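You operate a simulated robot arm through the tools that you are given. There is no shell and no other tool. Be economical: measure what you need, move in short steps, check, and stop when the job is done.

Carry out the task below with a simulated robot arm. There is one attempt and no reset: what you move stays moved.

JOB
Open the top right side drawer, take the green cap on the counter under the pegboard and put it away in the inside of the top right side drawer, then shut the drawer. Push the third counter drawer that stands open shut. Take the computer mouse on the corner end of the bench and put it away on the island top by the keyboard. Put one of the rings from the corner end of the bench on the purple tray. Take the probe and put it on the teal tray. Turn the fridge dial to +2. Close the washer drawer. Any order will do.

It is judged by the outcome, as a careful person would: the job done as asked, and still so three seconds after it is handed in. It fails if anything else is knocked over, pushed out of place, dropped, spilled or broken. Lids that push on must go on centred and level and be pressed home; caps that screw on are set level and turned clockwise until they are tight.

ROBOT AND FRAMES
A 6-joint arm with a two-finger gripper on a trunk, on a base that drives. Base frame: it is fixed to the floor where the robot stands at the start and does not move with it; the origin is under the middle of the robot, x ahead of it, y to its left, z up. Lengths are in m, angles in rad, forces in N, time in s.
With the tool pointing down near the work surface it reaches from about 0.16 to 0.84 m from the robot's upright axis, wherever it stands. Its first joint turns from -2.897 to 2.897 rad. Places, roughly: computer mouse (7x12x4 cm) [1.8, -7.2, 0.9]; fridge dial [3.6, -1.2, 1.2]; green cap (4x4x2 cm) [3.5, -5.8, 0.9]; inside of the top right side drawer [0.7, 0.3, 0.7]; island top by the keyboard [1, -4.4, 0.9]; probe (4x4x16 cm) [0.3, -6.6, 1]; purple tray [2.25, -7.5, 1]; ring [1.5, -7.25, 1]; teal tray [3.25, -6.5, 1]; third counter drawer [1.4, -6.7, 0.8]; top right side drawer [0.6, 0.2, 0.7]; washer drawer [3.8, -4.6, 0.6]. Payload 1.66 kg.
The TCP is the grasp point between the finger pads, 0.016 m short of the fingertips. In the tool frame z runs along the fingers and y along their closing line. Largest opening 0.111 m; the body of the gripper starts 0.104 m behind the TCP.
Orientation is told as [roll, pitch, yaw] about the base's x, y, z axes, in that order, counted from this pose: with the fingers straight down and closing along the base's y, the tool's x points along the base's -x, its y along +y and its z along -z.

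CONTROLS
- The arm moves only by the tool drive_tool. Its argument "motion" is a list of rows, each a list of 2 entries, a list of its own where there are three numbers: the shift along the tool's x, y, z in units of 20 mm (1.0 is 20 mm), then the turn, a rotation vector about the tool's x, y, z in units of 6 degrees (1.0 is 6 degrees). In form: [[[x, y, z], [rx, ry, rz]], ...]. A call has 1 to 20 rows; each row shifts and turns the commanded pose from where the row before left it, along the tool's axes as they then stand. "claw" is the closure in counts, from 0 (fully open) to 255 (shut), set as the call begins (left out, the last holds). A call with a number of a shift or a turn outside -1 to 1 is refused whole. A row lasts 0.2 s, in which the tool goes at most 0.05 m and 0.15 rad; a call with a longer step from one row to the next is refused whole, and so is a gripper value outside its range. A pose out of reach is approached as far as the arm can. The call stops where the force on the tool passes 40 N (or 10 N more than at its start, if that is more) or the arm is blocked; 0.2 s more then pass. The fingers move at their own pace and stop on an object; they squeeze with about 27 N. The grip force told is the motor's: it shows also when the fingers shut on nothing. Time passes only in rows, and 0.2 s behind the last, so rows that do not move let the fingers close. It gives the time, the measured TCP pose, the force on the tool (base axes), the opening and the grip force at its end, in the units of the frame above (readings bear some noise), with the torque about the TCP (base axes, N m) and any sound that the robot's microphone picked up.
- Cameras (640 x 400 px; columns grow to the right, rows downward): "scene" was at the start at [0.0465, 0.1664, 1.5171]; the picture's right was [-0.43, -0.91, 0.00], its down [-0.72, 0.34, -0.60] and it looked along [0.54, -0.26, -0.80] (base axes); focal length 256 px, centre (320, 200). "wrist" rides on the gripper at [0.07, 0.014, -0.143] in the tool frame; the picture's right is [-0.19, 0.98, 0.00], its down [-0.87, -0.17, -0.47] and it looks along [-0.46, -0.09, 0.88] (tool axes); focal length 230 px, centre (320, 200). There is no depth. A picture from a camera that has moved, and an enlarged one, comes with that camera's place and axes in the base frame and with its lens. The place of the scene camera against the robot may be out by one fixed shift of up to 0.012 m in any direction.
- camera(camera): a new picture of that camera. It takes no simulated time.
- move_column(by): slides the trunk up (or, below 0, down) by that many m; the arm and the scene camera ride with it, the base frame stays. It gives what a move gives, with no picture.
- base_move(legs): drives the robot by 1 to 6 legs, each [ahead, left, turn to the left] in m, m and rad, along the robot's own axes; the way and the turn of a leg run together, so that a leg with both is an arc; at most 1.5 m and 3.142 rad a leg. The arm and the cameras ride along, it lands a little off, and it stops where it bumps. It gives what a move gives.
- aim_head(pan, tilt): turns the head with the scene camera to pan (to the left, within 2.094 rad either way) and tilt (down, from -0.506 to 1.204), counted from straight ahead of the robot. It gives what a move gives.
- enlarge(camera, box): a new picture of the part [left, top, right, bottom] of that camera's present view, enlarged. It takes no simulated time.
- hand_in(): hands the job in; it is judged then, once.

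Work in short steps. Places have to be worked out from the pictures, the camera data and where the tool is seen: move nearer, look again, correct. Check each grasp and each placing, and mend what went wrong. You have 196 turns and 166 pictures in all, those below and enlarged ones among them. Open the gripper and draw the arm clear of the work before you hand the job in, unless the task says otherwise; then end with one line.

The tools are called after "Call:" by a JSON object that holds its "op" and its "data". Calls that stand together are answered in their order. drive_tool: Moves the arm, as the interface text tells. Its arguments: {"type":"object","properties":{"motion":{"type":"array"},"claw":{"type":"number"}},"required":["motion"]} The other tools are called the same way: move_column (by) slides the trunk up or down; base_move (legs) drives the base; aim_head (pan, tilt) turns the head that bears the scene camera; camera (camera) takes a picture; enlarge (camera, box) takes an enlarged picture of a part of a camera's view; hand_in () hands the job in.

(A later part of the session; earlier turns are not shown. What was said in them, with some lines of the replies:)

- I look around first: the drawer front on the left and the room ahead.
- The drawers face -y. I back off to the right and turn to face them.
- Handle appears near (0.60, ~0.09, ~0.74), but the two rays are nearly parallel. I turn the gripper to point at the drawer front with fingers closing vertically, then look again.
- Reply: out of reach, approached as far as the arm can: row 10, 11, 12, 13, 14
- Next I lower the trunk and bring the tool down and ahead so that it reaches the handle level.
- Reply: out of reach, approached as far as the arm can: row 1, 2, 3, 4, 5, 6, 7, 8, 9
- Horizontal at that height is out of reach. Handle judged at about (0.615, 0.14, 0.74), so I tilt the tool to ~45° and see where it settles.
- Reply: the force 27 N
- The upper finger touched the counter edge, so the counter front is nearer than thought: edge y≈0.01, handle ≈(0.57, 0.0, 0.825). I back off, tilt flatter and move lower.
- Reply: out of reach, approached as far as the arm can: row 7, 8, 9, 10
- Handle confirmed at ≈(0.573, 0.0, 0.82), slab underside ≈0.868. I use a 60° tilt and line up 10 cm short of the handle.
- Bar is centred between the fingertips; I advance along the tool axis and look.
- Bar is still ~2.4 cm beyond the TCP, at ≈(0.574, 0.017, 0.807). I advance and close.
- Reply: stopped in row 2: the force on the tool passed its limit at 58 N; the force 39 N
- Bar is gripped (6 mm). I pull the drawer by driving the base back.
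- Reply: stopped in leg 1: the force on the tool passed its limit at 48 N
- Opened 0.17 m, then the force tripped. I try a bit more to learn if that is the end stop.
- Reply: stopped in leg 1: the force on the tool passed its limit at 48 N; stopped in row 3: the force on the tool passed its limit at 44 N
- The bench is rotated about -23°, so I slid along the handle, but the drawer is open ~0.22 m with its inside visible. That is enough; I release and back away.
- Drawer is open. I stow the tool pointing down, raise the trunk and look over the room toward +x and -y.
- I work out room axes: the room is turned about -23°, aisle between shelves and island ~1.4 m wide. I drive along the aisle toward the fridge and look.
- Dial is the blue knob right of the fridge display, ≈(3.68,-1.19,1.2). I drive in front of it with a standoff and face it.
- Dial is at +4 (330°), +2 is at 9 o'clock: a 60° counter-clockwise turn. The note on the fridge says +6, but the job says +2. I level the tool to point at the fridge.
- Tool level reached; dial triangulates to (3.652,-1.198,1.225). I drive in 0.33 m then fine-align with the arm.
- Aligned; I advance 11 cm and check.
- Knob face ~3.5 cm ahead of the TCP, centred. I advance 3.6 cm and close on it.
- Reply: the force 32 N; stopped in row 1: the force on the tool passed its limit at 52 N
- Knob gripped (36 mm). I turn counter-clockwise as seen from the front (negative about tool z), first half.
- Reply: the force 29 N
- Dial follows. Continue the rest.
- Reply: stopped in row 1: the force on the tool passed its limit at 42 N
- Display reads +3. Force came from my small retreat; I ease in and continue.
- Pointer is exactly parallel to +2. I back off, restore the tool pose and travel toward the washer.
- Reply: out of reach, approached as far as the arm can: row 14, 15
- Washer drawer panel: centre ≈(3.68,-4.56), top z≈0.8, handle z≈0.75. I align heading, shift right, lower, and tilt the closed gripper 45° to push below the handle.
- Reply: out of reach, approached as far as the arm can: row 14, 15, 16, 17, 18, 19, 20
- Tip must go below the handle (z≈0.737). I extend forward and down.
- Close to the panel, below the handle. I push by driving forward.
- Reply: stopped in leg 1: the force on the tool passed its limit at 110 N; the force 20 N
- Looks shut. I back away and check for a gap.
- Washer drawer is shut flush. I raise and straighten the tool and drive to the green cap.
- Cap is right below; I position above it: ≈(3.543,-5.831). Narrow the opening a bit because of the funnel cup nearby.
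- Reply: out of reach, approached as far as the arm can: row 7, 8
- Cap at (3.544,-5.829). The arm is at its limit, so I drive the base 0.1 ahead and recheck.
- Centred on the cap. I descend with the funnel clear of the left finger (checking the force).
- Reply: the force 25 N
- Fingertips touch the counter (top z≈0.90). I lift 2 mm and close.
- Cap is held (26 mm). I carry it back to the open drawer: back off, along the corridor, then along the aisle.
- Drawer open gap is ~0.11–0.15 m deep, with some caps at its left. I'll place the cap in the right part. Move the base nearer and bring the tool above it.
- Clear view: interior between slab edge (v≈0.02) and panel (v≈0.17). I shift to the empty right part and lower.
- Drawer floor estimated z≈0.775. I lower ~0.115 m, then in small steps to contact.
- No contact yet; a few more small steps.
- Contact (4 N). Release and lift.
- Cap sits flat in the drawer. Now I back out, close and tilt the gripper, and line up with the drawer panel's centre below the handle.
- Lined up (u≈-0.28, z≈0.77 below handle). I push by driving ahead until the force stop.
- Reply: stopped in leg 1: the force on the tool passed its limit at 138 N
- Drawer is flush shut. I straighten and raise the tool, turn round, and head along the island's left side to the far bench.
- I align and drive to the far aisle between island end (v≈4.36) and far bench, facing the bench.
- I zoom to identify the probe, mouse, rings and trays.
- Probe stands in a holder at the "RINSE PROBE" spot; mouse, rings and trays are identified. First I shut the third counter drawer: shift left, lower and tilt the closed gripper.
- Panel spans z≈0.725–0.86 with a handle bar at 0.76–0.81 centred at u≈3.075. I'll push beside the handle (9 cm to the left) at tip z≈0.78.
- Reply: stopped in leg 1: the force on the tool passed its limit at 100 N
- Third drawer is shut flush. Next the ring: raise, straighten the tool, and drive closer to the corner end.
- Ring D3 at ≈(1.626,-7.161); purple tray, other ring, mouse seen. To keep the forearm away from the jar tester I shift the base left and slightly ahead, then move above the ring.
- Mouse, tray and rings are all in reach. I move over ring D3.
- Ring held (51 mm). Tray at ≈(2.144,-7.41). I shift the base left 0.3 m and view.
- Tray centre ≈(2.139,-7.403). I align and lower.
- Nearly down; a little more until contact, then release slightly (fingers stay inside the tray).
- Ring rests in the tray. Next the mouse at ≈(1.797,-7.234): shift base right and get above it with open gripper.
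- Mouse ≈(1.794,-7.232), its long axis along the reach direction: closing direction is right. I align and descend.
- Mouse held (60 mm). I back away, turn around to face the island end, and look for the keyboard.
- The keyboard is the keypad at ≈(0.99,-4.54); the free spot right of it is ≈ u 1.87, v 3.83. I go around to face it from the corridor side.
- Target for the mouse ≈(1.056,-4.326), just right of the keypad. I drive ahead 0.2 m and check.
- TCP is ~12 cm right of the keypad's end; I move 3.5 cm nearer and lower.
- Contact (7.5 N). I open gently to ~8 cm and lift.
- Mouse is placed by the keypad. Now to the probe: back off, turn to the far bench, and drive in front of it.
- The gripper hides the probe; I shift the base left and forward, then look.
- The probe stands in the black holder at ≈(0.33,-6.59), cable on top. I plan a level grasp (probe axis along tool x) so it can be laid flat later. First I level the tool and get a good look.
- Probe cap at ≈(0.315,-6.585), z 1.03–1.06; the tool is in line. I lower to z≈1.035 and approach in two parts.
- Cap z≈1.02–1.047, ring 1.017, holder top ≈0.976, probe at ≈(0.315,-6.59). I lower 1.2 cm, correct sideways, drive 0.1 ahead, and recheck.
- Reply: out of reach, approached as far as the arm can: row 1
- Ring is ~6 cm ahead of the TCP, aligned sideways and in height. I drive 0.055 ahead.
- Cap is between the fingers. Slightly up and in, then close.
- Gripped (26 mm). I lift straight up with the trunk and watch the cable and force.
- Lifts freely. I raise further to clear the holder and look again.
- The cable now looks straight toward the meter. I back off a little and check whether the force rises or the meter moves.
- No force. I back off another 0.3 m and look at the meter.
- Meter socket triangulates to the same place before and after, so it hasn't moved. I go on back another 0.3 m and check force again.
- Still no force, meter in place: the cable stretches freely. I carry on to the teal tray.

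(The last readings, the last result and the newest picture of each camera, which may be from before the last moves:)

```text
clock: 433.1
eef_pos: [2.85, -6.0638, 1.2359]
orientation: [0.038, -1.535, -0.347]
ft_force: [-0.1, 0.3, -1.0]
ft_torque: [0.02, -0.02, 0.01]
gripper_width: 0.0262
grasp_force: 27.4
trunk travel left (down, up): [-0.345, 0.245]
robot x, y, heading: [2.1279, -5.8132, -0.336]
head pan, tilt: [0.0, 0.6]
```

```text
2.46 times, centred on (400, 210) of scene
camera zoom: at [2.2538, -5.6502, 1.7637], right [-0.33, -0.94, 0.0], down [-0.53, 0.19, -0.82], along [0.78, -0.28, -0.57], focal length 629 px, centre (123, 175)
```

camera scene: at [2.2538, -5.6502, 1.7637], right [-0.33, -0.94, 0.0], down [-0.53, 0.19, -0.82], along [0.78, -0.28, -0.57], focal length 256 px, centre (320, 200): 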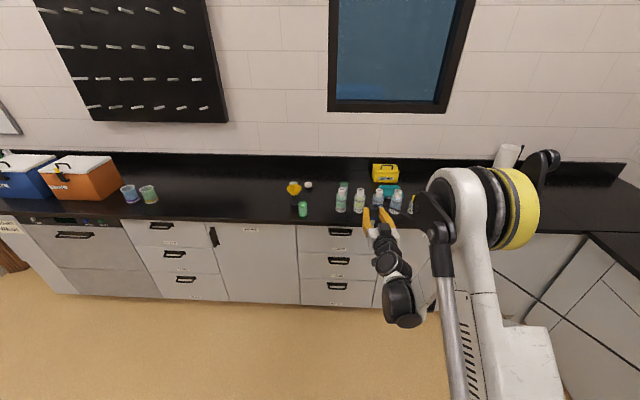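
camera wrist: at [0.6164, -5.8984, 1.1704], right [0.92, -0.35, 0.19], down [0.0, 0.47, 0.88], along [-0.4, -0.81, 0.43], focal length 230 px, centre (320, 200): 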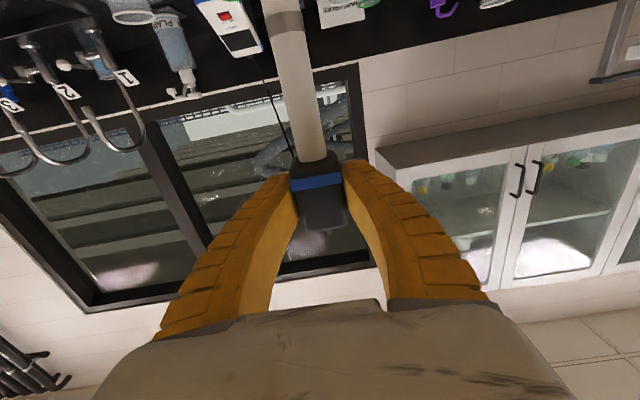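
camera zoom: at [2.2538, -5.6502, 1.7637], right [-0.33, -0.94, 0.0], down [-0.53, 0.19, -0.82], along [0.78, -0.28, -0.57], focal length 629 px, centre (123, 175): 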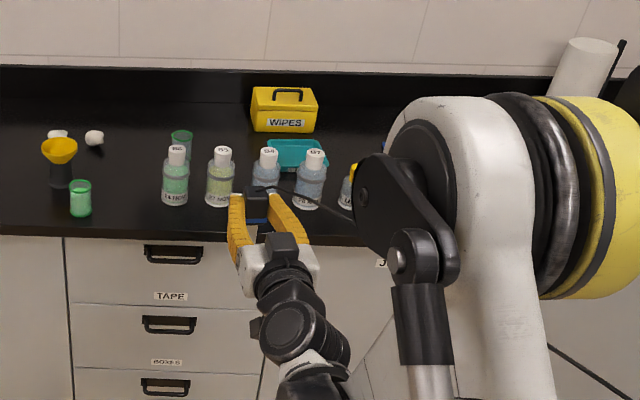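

Tray is behind bottles 64/67 and before the WIPES box, ≈(3.37,-6.505). In free space I turn the tool down (probe becomes horizontal), then yaw 90° so the probe lies along the bench.

Call:
{"op": "drive_tool", "data": {"motion": [[[0, 0, 0], [0, 1, 0]], [[0, 0, 0], [0, 1, 0]], [[0, 0, 0], [0, 1, 0]], [[0, 0, 0], [0, 1, 0]], [[0, 0, 0], [0, 1, 0]], [[0, 0, 0], [0, 1, 0]], [[0, 0, 0], [0, 1, 0]], [[0, 0, 0], [0, 1, 0]], [[0, 0, 0], [0, 1, 0]], [[0, 0, 0], [0, 1, 0]], [[0, 0, 0], [0, 1, 0]], [[0, 0, 0], [0, 1, 0]], [[0, 0, 0], [0, 1, 0]], [[0, 0, 0], [0, 1, 0]], [[0, 0, 0], [0, 0.65, 0]]]}}

Call:
{"op": "drive_tool", "data": {"motion": [[[0, 0, 0], [0, 0, 1]], [[0, 0, 0], [0, 0, 1]], [[0, 0, 0], [0, 0, 1]], [[0, 0, 0], [0, 0, 1]], [[0, 0, 0], [0, 0, 1]], [[0, 0, 0], [0, 0, 1]], [[0, 0, 0], [0, 0, 1]], [[0, 0, 0], [0, 0, 1]], [[0, 0, 0], [0, 0, 1]], [[0, 0, 0], [0, 0, 1]], [[0, 0, 0], [0, 0, 1]], [[0, 0, 0], [0, 0, 1]], [[0, 0, 0], [0, 0, 1]], [[0, 0, 0], [0, 0, 1]], [[0, 0, 0], [0, 0, 1]]]}}

Call:
{"op": "camera", "data": {"camera": "wrist"}}

```text
clock: 436.3
eef_pos: [2.8503, -6.0637, 1.2351]
orientation: [0.002, 0.001, -0.31]
ft_force: [-0.6, 0.2, -0.8]
ft_torque: [-0.01, 0.01, 0.04]
gripper_width: 0.0259
grasp_force: 26.9
trunk travel left (down, up): [-0.345, 0.245]
robot x, y, heading: [2.1273, -5.8124, -0.339]
head pan, tilt: [0.0, 0.6]
```

```text
clock: 439.5
eef_pos: [2.8508, -6.0642, 1.235]
orientation: [0.0, 0.002, -1.881]
ft_force: [-0.6, -0.6, -0.1]
ft_torque: [-0.03, 0.03, -0.03]
gripper_width: 0.0262
grasp_force: 26.9
trunk travel left (down, up): [-0.345, 0.245]
robot x, y, heading: [2.1274, -5.8138, -0.345]
head pan, tilt: [0.0, 0.6]
```

```text
45 pictures are left
camera wrist: at [2.8838, -6.002, 1.3779], right [0.88, -0.48, 0.0], down [-0.42, -0.77, 0.47], along [-0.22, -0.41, -0.88], focal length 230 px, centre (320, 200)
```

wrist: 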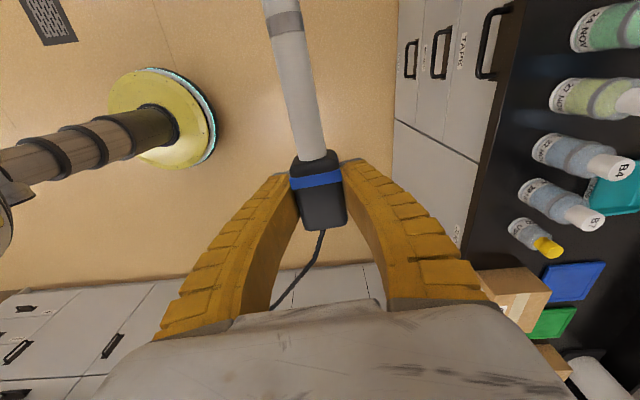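

Probe horizontal, pointing along the bench. I align heading, shift right and drive forward over the bench (z 1.235, above the bottles).

Call:
{"op": "base_move", "data": {"legs": [[0, 0, -0.055], [0, -0.19, 0], [0.5, 0, 0]]}}

Call:
{"op": "camera", "data": {"camera": "wrist"}}

Call:
{"op": "camera", "data": {"camera": "scene"}}

```text
clock: 444.0
eef_pos: [3.2255, -6.4649, 1.2359]
orientation: [0.003, 0.003, -1.928]
ft_force: [0.3, 0.5, -0.3]
ft_torque: [-0.07, 0.04, 0.03]
gripper_width: 0.0257
grasp_force: 27.2
trunk travel left (down, up): [-0.345, 0.245]
robot x, y, heading: [2.5203, -6.1835, -0.387]
head pan, tilt: [0.0, 0.6]
```

```text
44 pictures are left
camera wrist: at [3.2639, -6.4047, 1.3775], right [0.85, -0.52, 0.0], down [-0.46, -0.75, 0.47], along [-0.24, -0.4, -0.88], focal length 230 px, centre (320, 200)
```

wrist: 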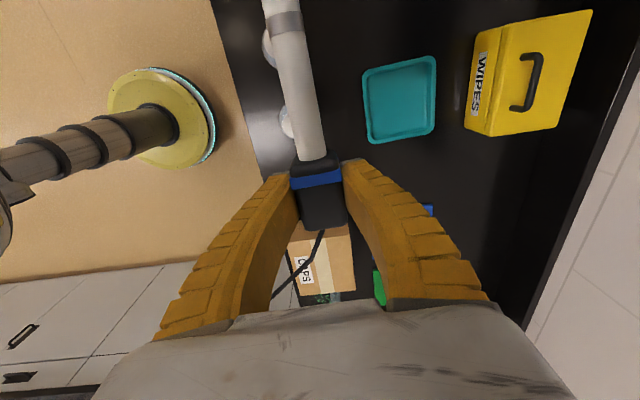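

```text
43 pictures are left
camera scene: at [2.6512, -6.0235, 1.7636], right [-0.38, -0.93, 0.0], down [-0.52, 0.21, -0.82], along [0.76, -0.31, -0.57], focal length 256 px, centre (320, 200)
```

scene: 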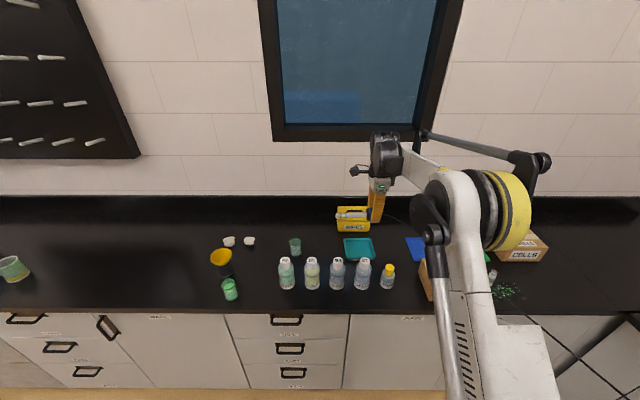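

Tray centre ≈(3.375,-6.5175), ~14 cm square. Target TCP ≈(3.363,-6.550) so the probe's middle lies over the tray. I drive ahead 0.17 m and fine-tune.

Call:
{"op": "base_move", "data": {"legs": [[0.17, 0, 0]]}}

Call:
{"op": "camera", "data": {"camera": "wrist"}}

```text
clock: 445.5
eef_pos: [3.3864, -6.531, 1.2342]
orientation: [0.002, 0.001, -1.926]
ft_force: [0.1, -0.7, -1.5]
ft_torque: [-0.05, 0.04, 0.05]
gripper_width: 0.026
grasp_force: 26.7
trunk travel left (down, up): [-0.345, 0.245]
robot x, y, heading: [2.6781, -6.2451, -0.388]
head pan, tilt: [0.0, 0.6]
```

```text
42 pictures are left
camera wrist: at [3.4236, -6.4707, 1.3772], right [0.85, -0.52, 0.0], down [-0.46, -0.75, 0.47], along [-0.24, -0.4, -0.88], focal length 230 px, centre (320, 200)
```

wrist: 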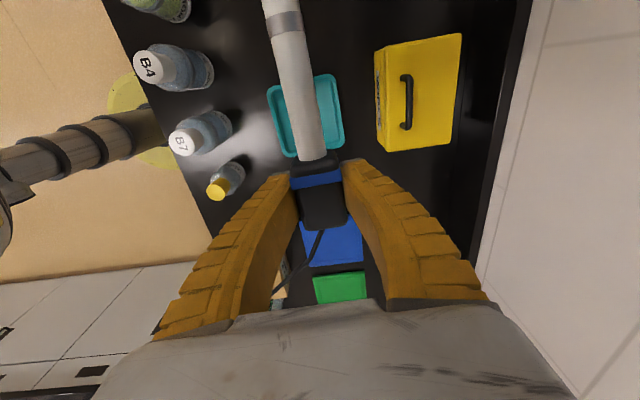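

Call:
{"op": "drive_tool", "data": {"motion": [[[-0.65, -0.5, 0], [0, 0, 0]], [[-0.65, -0.5, 0], [0, 0, 0]], [[0, 0, 1], [0, 0, 0]], [[0, 0, 1], [0, 0, 0]], [[0, 0, 1], [0, 0, 0]], [[0, 0, 1], [0, 0, 0]], [[0, 0, 1], [0, 0, 0]], [[0, 0, 1], [0, 0, 0]], [[0, 0, 1], [0, 0, 0]]]}}

Call:
{"op": "camera", "data": {"camera": "wrist"}}

Call:
{"op": "camera", "data": {"camera": "scene"}}

```text
clock: 447.5
eef_pos: [3.3594, -6.5462, 1.0958]
orientation: [0.002, 0.003, -1.927]
ft_force: [-0.2, -0.5, -0.4]
ft_torque: [-0.05, 0.05, -0.03]
gripper_width: 0.0259
grasp_force: 26.6
trunk travel left (down, up): [-0.345, 0.245]
robot x, y, heading: [2.6779, -6.2486, -0.391]
head pan, tilt: [0.0, 0.6]
```

```text
41 pictures are left
camera wrist: at [3.3964, -6.4865, 1.2375], right [0.85, -0.52, 0.0], down [-0.46, -0.75, 0.47], along [-0.24, -0.4, -0.88], focal length 230 px, centre (320, 200)
```

wrist: 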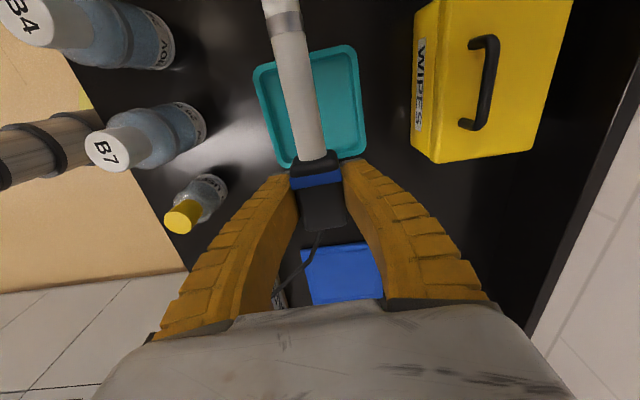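

```text
40 pictures are left
camera scene: at [2.8105, -6.0886, 1.7636], right [-0.38, -0.93, 0.0], down [-0.52, 0.21, -0.82], along [0.76, -0.31, -0.57], focal length 256 px, centre (320, 200)
```

scene: 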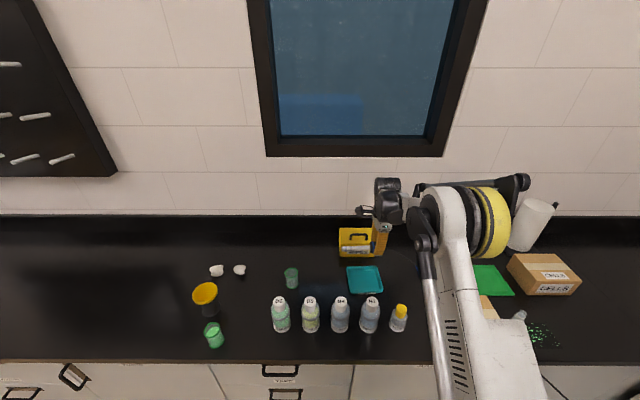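

Alignment over the tray is right (fingers ~2 cm inside the near rim). I descend.

Call:
{"op": "drive_tool", "data": {"motion": [[[0, 0, 1], [0, 0, 0]], [[0, 0, 1], [0, 0, 0]], [[0, 0, 1], [0, 0, 0]], [[0, 0, 1], [0, 0, 0]], [[0, 0, 1], [0, 0, 0]], [[0, 0, 1], [0, 0, 0]], [[0, 0, 0.8], [0, 0, 0]]]}}

Call:
{"op": "camera", "data": {"camera": "wrist"}}

Call:
{"op": "enlarge", "data": {"camera": "scene", "box": [260, 180, 460, 340]}}

```text
clock: 449.1
eef_pos: [3.3603, -6.5462, 0.9594]
orientation: [0.001, 0.002, -1.927]
ft_force: [-0.6, -0.1, -1.0]
ft_torque: [-0.07, 0.03, 0.0]
gripper_width: 0.0259
grasp_force: 27.9
trunk travel left (down, up): [-0.345, 0.245]
robot x, y, heading: [2.6767, -6.2482, -0.395]
head pan, tilt: [0.0, 0.6]
```

```text
39 pictures are left
camera wrist: at [3.3973, -6.4865, 1.1008], right [0.85, -0.52, 0.0], down [-0.46, -0.75, 0.47], along [-0.24, -0.4, -0.88], focal length 230 px, centre (320, 200)
```

wrist: 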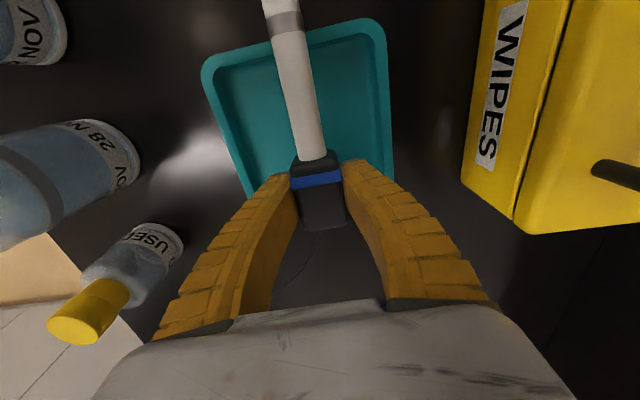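

```text
2.50 times, centred on (360, 260) of scene
camera zoom: at [2.8105, -6.0886, 1.7636], right [-0.38, -0.93, 0.0], down [-0.52, 0.21, -0.82], along [0.76, -0.31, -0.57], focal length 639 px, centre (220, 50)
```

zoom: 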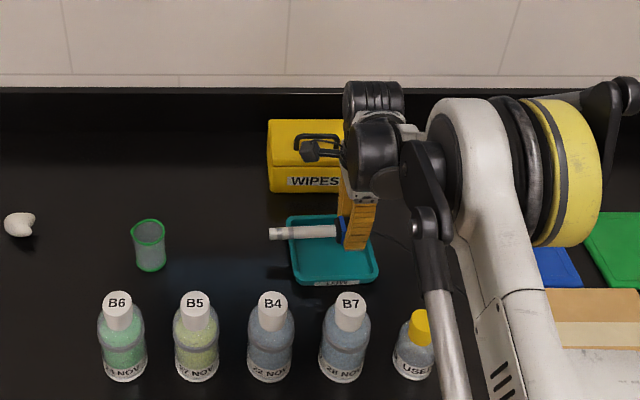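

Call:
{"op": "drive_tool", "data": {"motion": [[[0, 0, 0.5], [0, 0, 0]], [[0, 0, 0.4], [0, 0, 0]], [[0, 0, 0.3], [0, 0, 0]], [[0, 0, 0.2], [0, 0, 0]]]}}

```text
clock: 450.1
eef_pos: [3.3581, -6.5476, 0.9315]
orientation: [0.003, 0.001, -1.927]
ft_force: [1.1, 1.9, 7.1]
ft_torque: [0.64, -0.29, -0.09]
gripper_width: 0.028
grasp_force: 27.0
trunk travel left (down, up): [-0.345, 0.245]
robot x, y, heading: [2.6723, -6.2471, -0.391]
head pan, tilt: [0.0, 0.6]
```

The shaft rests on the far rim (torque). I go 4 mm lower and release.

Call:
{"op": "drive_tool", "data": {"motion": [[[0, 0, 0.2], [0, 0, 0]]]}}

Call:
{"op": "drive_tool", "data": {"motion": [[[0, 0, 0], [0, 0, 0]], [[0, 0, 0], [0, 0, 0]], [[0, 0, 0], [0, 0, 0]]], "claw": 165}}

Call:
{"op": "camera", "data": {"camera": "wrist"}}

```text
clock: 450.5
eef_pos: [3.359, -6.5479, 0.9288]
orientation: [0.002, 0.002, -1.927]
ft_force: [1.6, 1.2, 7.5]
ft_torque: [0.66, -0.25, -0.11]
gripper_width: 0.028
grasp_force: 27.2
trunk travel left (down, up): [-0.345, 0.245]
robot x, y, heading: [2.6755, -6.2493, -0.392]
head pan, tilt: [0.0, 0.6]
```

```text
clock: 451.3
eef_pos: [3.3597, -6.5489, 0.9278]
orientation: [0.001, 0.0, -1.928]
ft_force: [-0.1, -0.4, -1.0]
ft_torque: [-0.02, 0.02, 0.0]
gripper_width: 0.0417
grasp_force: 1.9
trunk travel left (down, up): [-0.345, 0.245]
robot x, y, heading: [2.6798, -6.2461, -0.39]
head pan, tilt: [0.0, 0.6]
```

```text
37 pictures are left
camera wrist: at [3.3959, -6.4884, 1.0696], right [0.85, -0.52, 0.0], down [-0.46, -0.75, 0.47], along [-0.24, -0.4, -0.88], focal length 230 px, centre (320, 200)
```

wrist: 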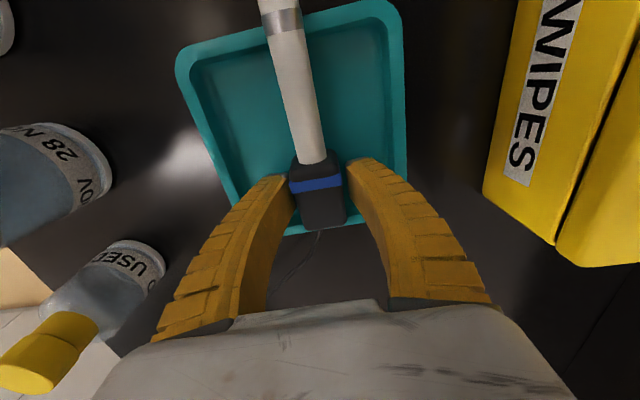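

Released, probe lies in the tray. I lift straight up and inspect.

Call:
{"op": "drive_tool", "data": {"motion": [[[0, 0, -1], [0, 0, 0]], [[0, 0, -1], [0, 0, 0]], [[0, 0, -1], [0, 0, 0]], [[0, 0, -1], [0, 0, 0]], [[0, 0, -1], [0, 0, 0]], [[0, 0, -1], [0, 0, 0]], [[0, 0, -1], [0, 0, 0]], [[0, 0, -1], [0, 0, 0]], [[0, 0, -1], [0, 0, 0]], [[0, 0, -1], [0, 0, 0]], [[0, 0, -1], [0, 0, 0]], [[0, 0, -1], [0, 0, 0]]]}}

Call:
{"op": "camera", "data": {"camera": "wrist"}}

Call:
{"op": "enlarge", "data": {"camera": "scene", "box": [260, 180, 460, 340]}}

```text
clock: 453.9
eef_pos: [3.3569, -6.5495, 1.1686]
orientation: [0.002, 0.003, -1.927]
ft_force: [-0.2, 0.1, 0.8]
ft_torque: [-0.03, -0.01, 0.0]
gripper_width: 0.0418
grasp_force: 1.6
trunk travel left (down, up): [-0.345, 0.245]
robot x, y, heading: [2.6741, -6.244, -0.387]
head pan, tilt: [0.0, 0.6]
```

```text
36 pictures are left
camera wrist: at [3.3945, -6.4891, 1.3106], right [0.85, -0.52, 0.0], down [-0.46, -0.75, 0.47], along [-0.24, -0.4, -0.88], focal length 230 px, centre (320, 200)
```

wrist: 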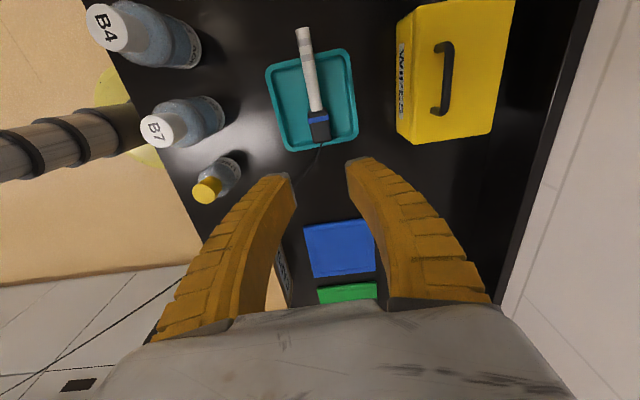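

```text
2.50 times, centred on (360, 260) of scene
camera zoom: at [2.8097, -6.0883, 1.7637], right [-0.38, -0.93, 0.0], down [-0.52, 0.21, -0.83], along [0.76, -0.31, -0.56], focal length 639 px, centre (220, 50)
```

zoom: 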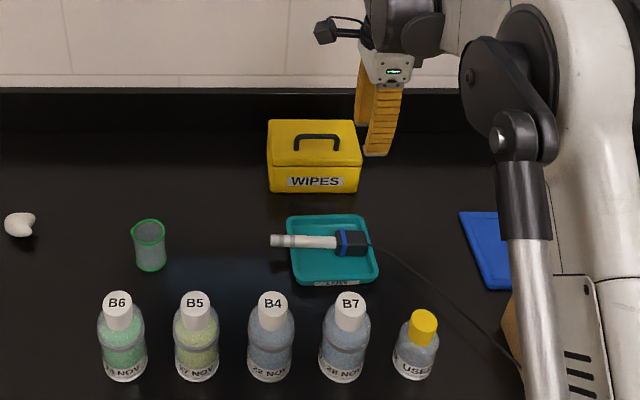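

Probe lies stably on the teal tray. I back away clear of the bench and do a last check of the tray and the meter area.

Call:
{"op": "base_move", "data": {"legs": [[-0.7, 0, 0]]}}

Call:
{"op": "enlarge", "data": {"camera": "scene", "box": [220, 130, 480, 290]}}

Call:
{"op": "aim_head", "data": {"pan": -1.9, "tilt": 0.4}}

Call:
{"op": "camera", "data": {"camera": "scene"}}

```text
clock: 457.8
eef_pos: [2.6961, -6.2744, 1.1686]
orientation: [0.004, 0.003, -1.918]
ft_force: [0.1, 0.9, -0.2]
ft_torque: [0.01, -0.01, 0.0]
gripper_width: 0.0417
grasp_force: 1.3
trunk travel left (down, up): [-0.345, 0.245]
robot x, y, heading: [2.0107, -5.9777, -0.375]
head pan, tilt: [0.0, 0.6]
```

```text
2.46 times, centred on (350, 210) of scene
camera zoom: at [2.1439, -5.8189, 1.7637], right [-0.37, -0.93, 0.0], down [-0.52, 0.21, -0.83], along [0.77, -0.3, -0.56], focal length 629 px, centre (246, 175)
```

zoom: 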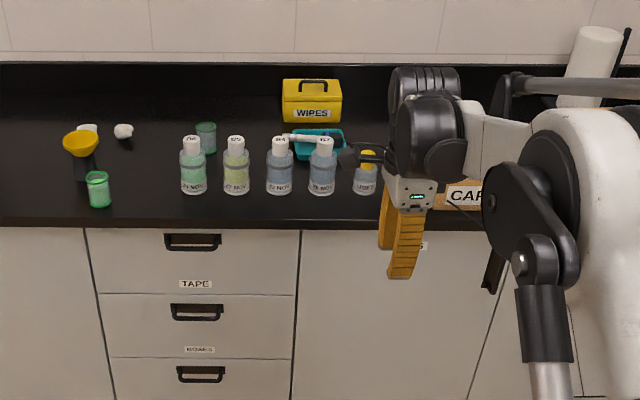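

```text
clock: 459.7
eef_pos: [2.6966, -6.2738, 1.1686]
orientation: [0.002, 0.003, -1.92]
ft_force: [0.1, -0.7, -0.8]
ft_torque: [0.0, 0.0, 0.02]
gripper_width: 0.0419
grasp_force: 1.3
trunk travel left (down, up): [-0.345, 0.245]
robot x, y, heading: [2.0141, -5.9757, -0.379]
head pan, tilt: [-1.901, 0.4]
```

```text
33 pictures are left
camera scene: at [2.0021, -5.8569, 1.7819], right [-0.76, 0.65, 0.0], down [0.25, 0.3, -0.92], along [-0.6, -0.7, -0.39], focal length 256 px, centre (320, 200)
```

scene: 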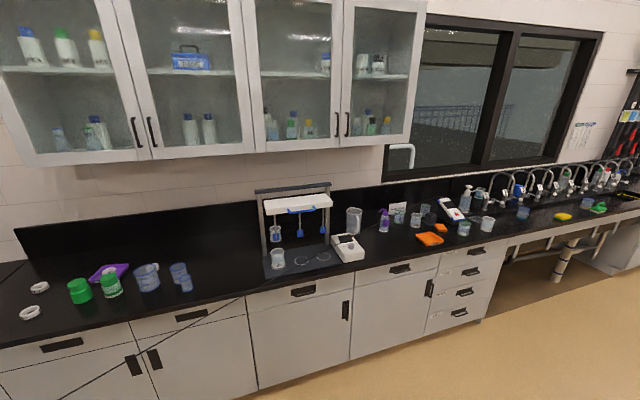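

Everything stands in place and the meter has not moved. I open the gripper fully, then hand in.

Call:
{"op": "drive_tool", "data": {"motion": [[[0, 0, -0.5], [0, 0, 0]], [[0, 0, 0], [0, 0, 0]]], "claw": 0}}

Call:
{"op": "hand_in", "data": {}}

```text
clock: 460.3
eef_pos: [2.697, -6.275, 1.1781]
orientation: [0.002, 0.001, -1.918]
ft_force: [0.6, -0.1, -0.1]
ft_torque: [0.01, -0.06, 0.01]
gripper_width: 0.111
grasp_force: 0.1
trunk travel left (down, up): [-0.345, 0.245]
robot x, y, heading: [2.0109, -5.9793, -0.382]
head pan, tilt: [-1.901, 0.4]
```

```text
The job is handed in.
```

All seven tasks are done and the job is handed in: green cap in the top right side drawer and the drawer shut, third counter drawer and washer drawer closed, mouse by the keyboard, ring D3 on the purple tray, probe on the teal tray (its end overhangs the rim slightly and its cable still runs to the meter), and the fridge dial at +2 as you asked, although a note on the fridge says +6.
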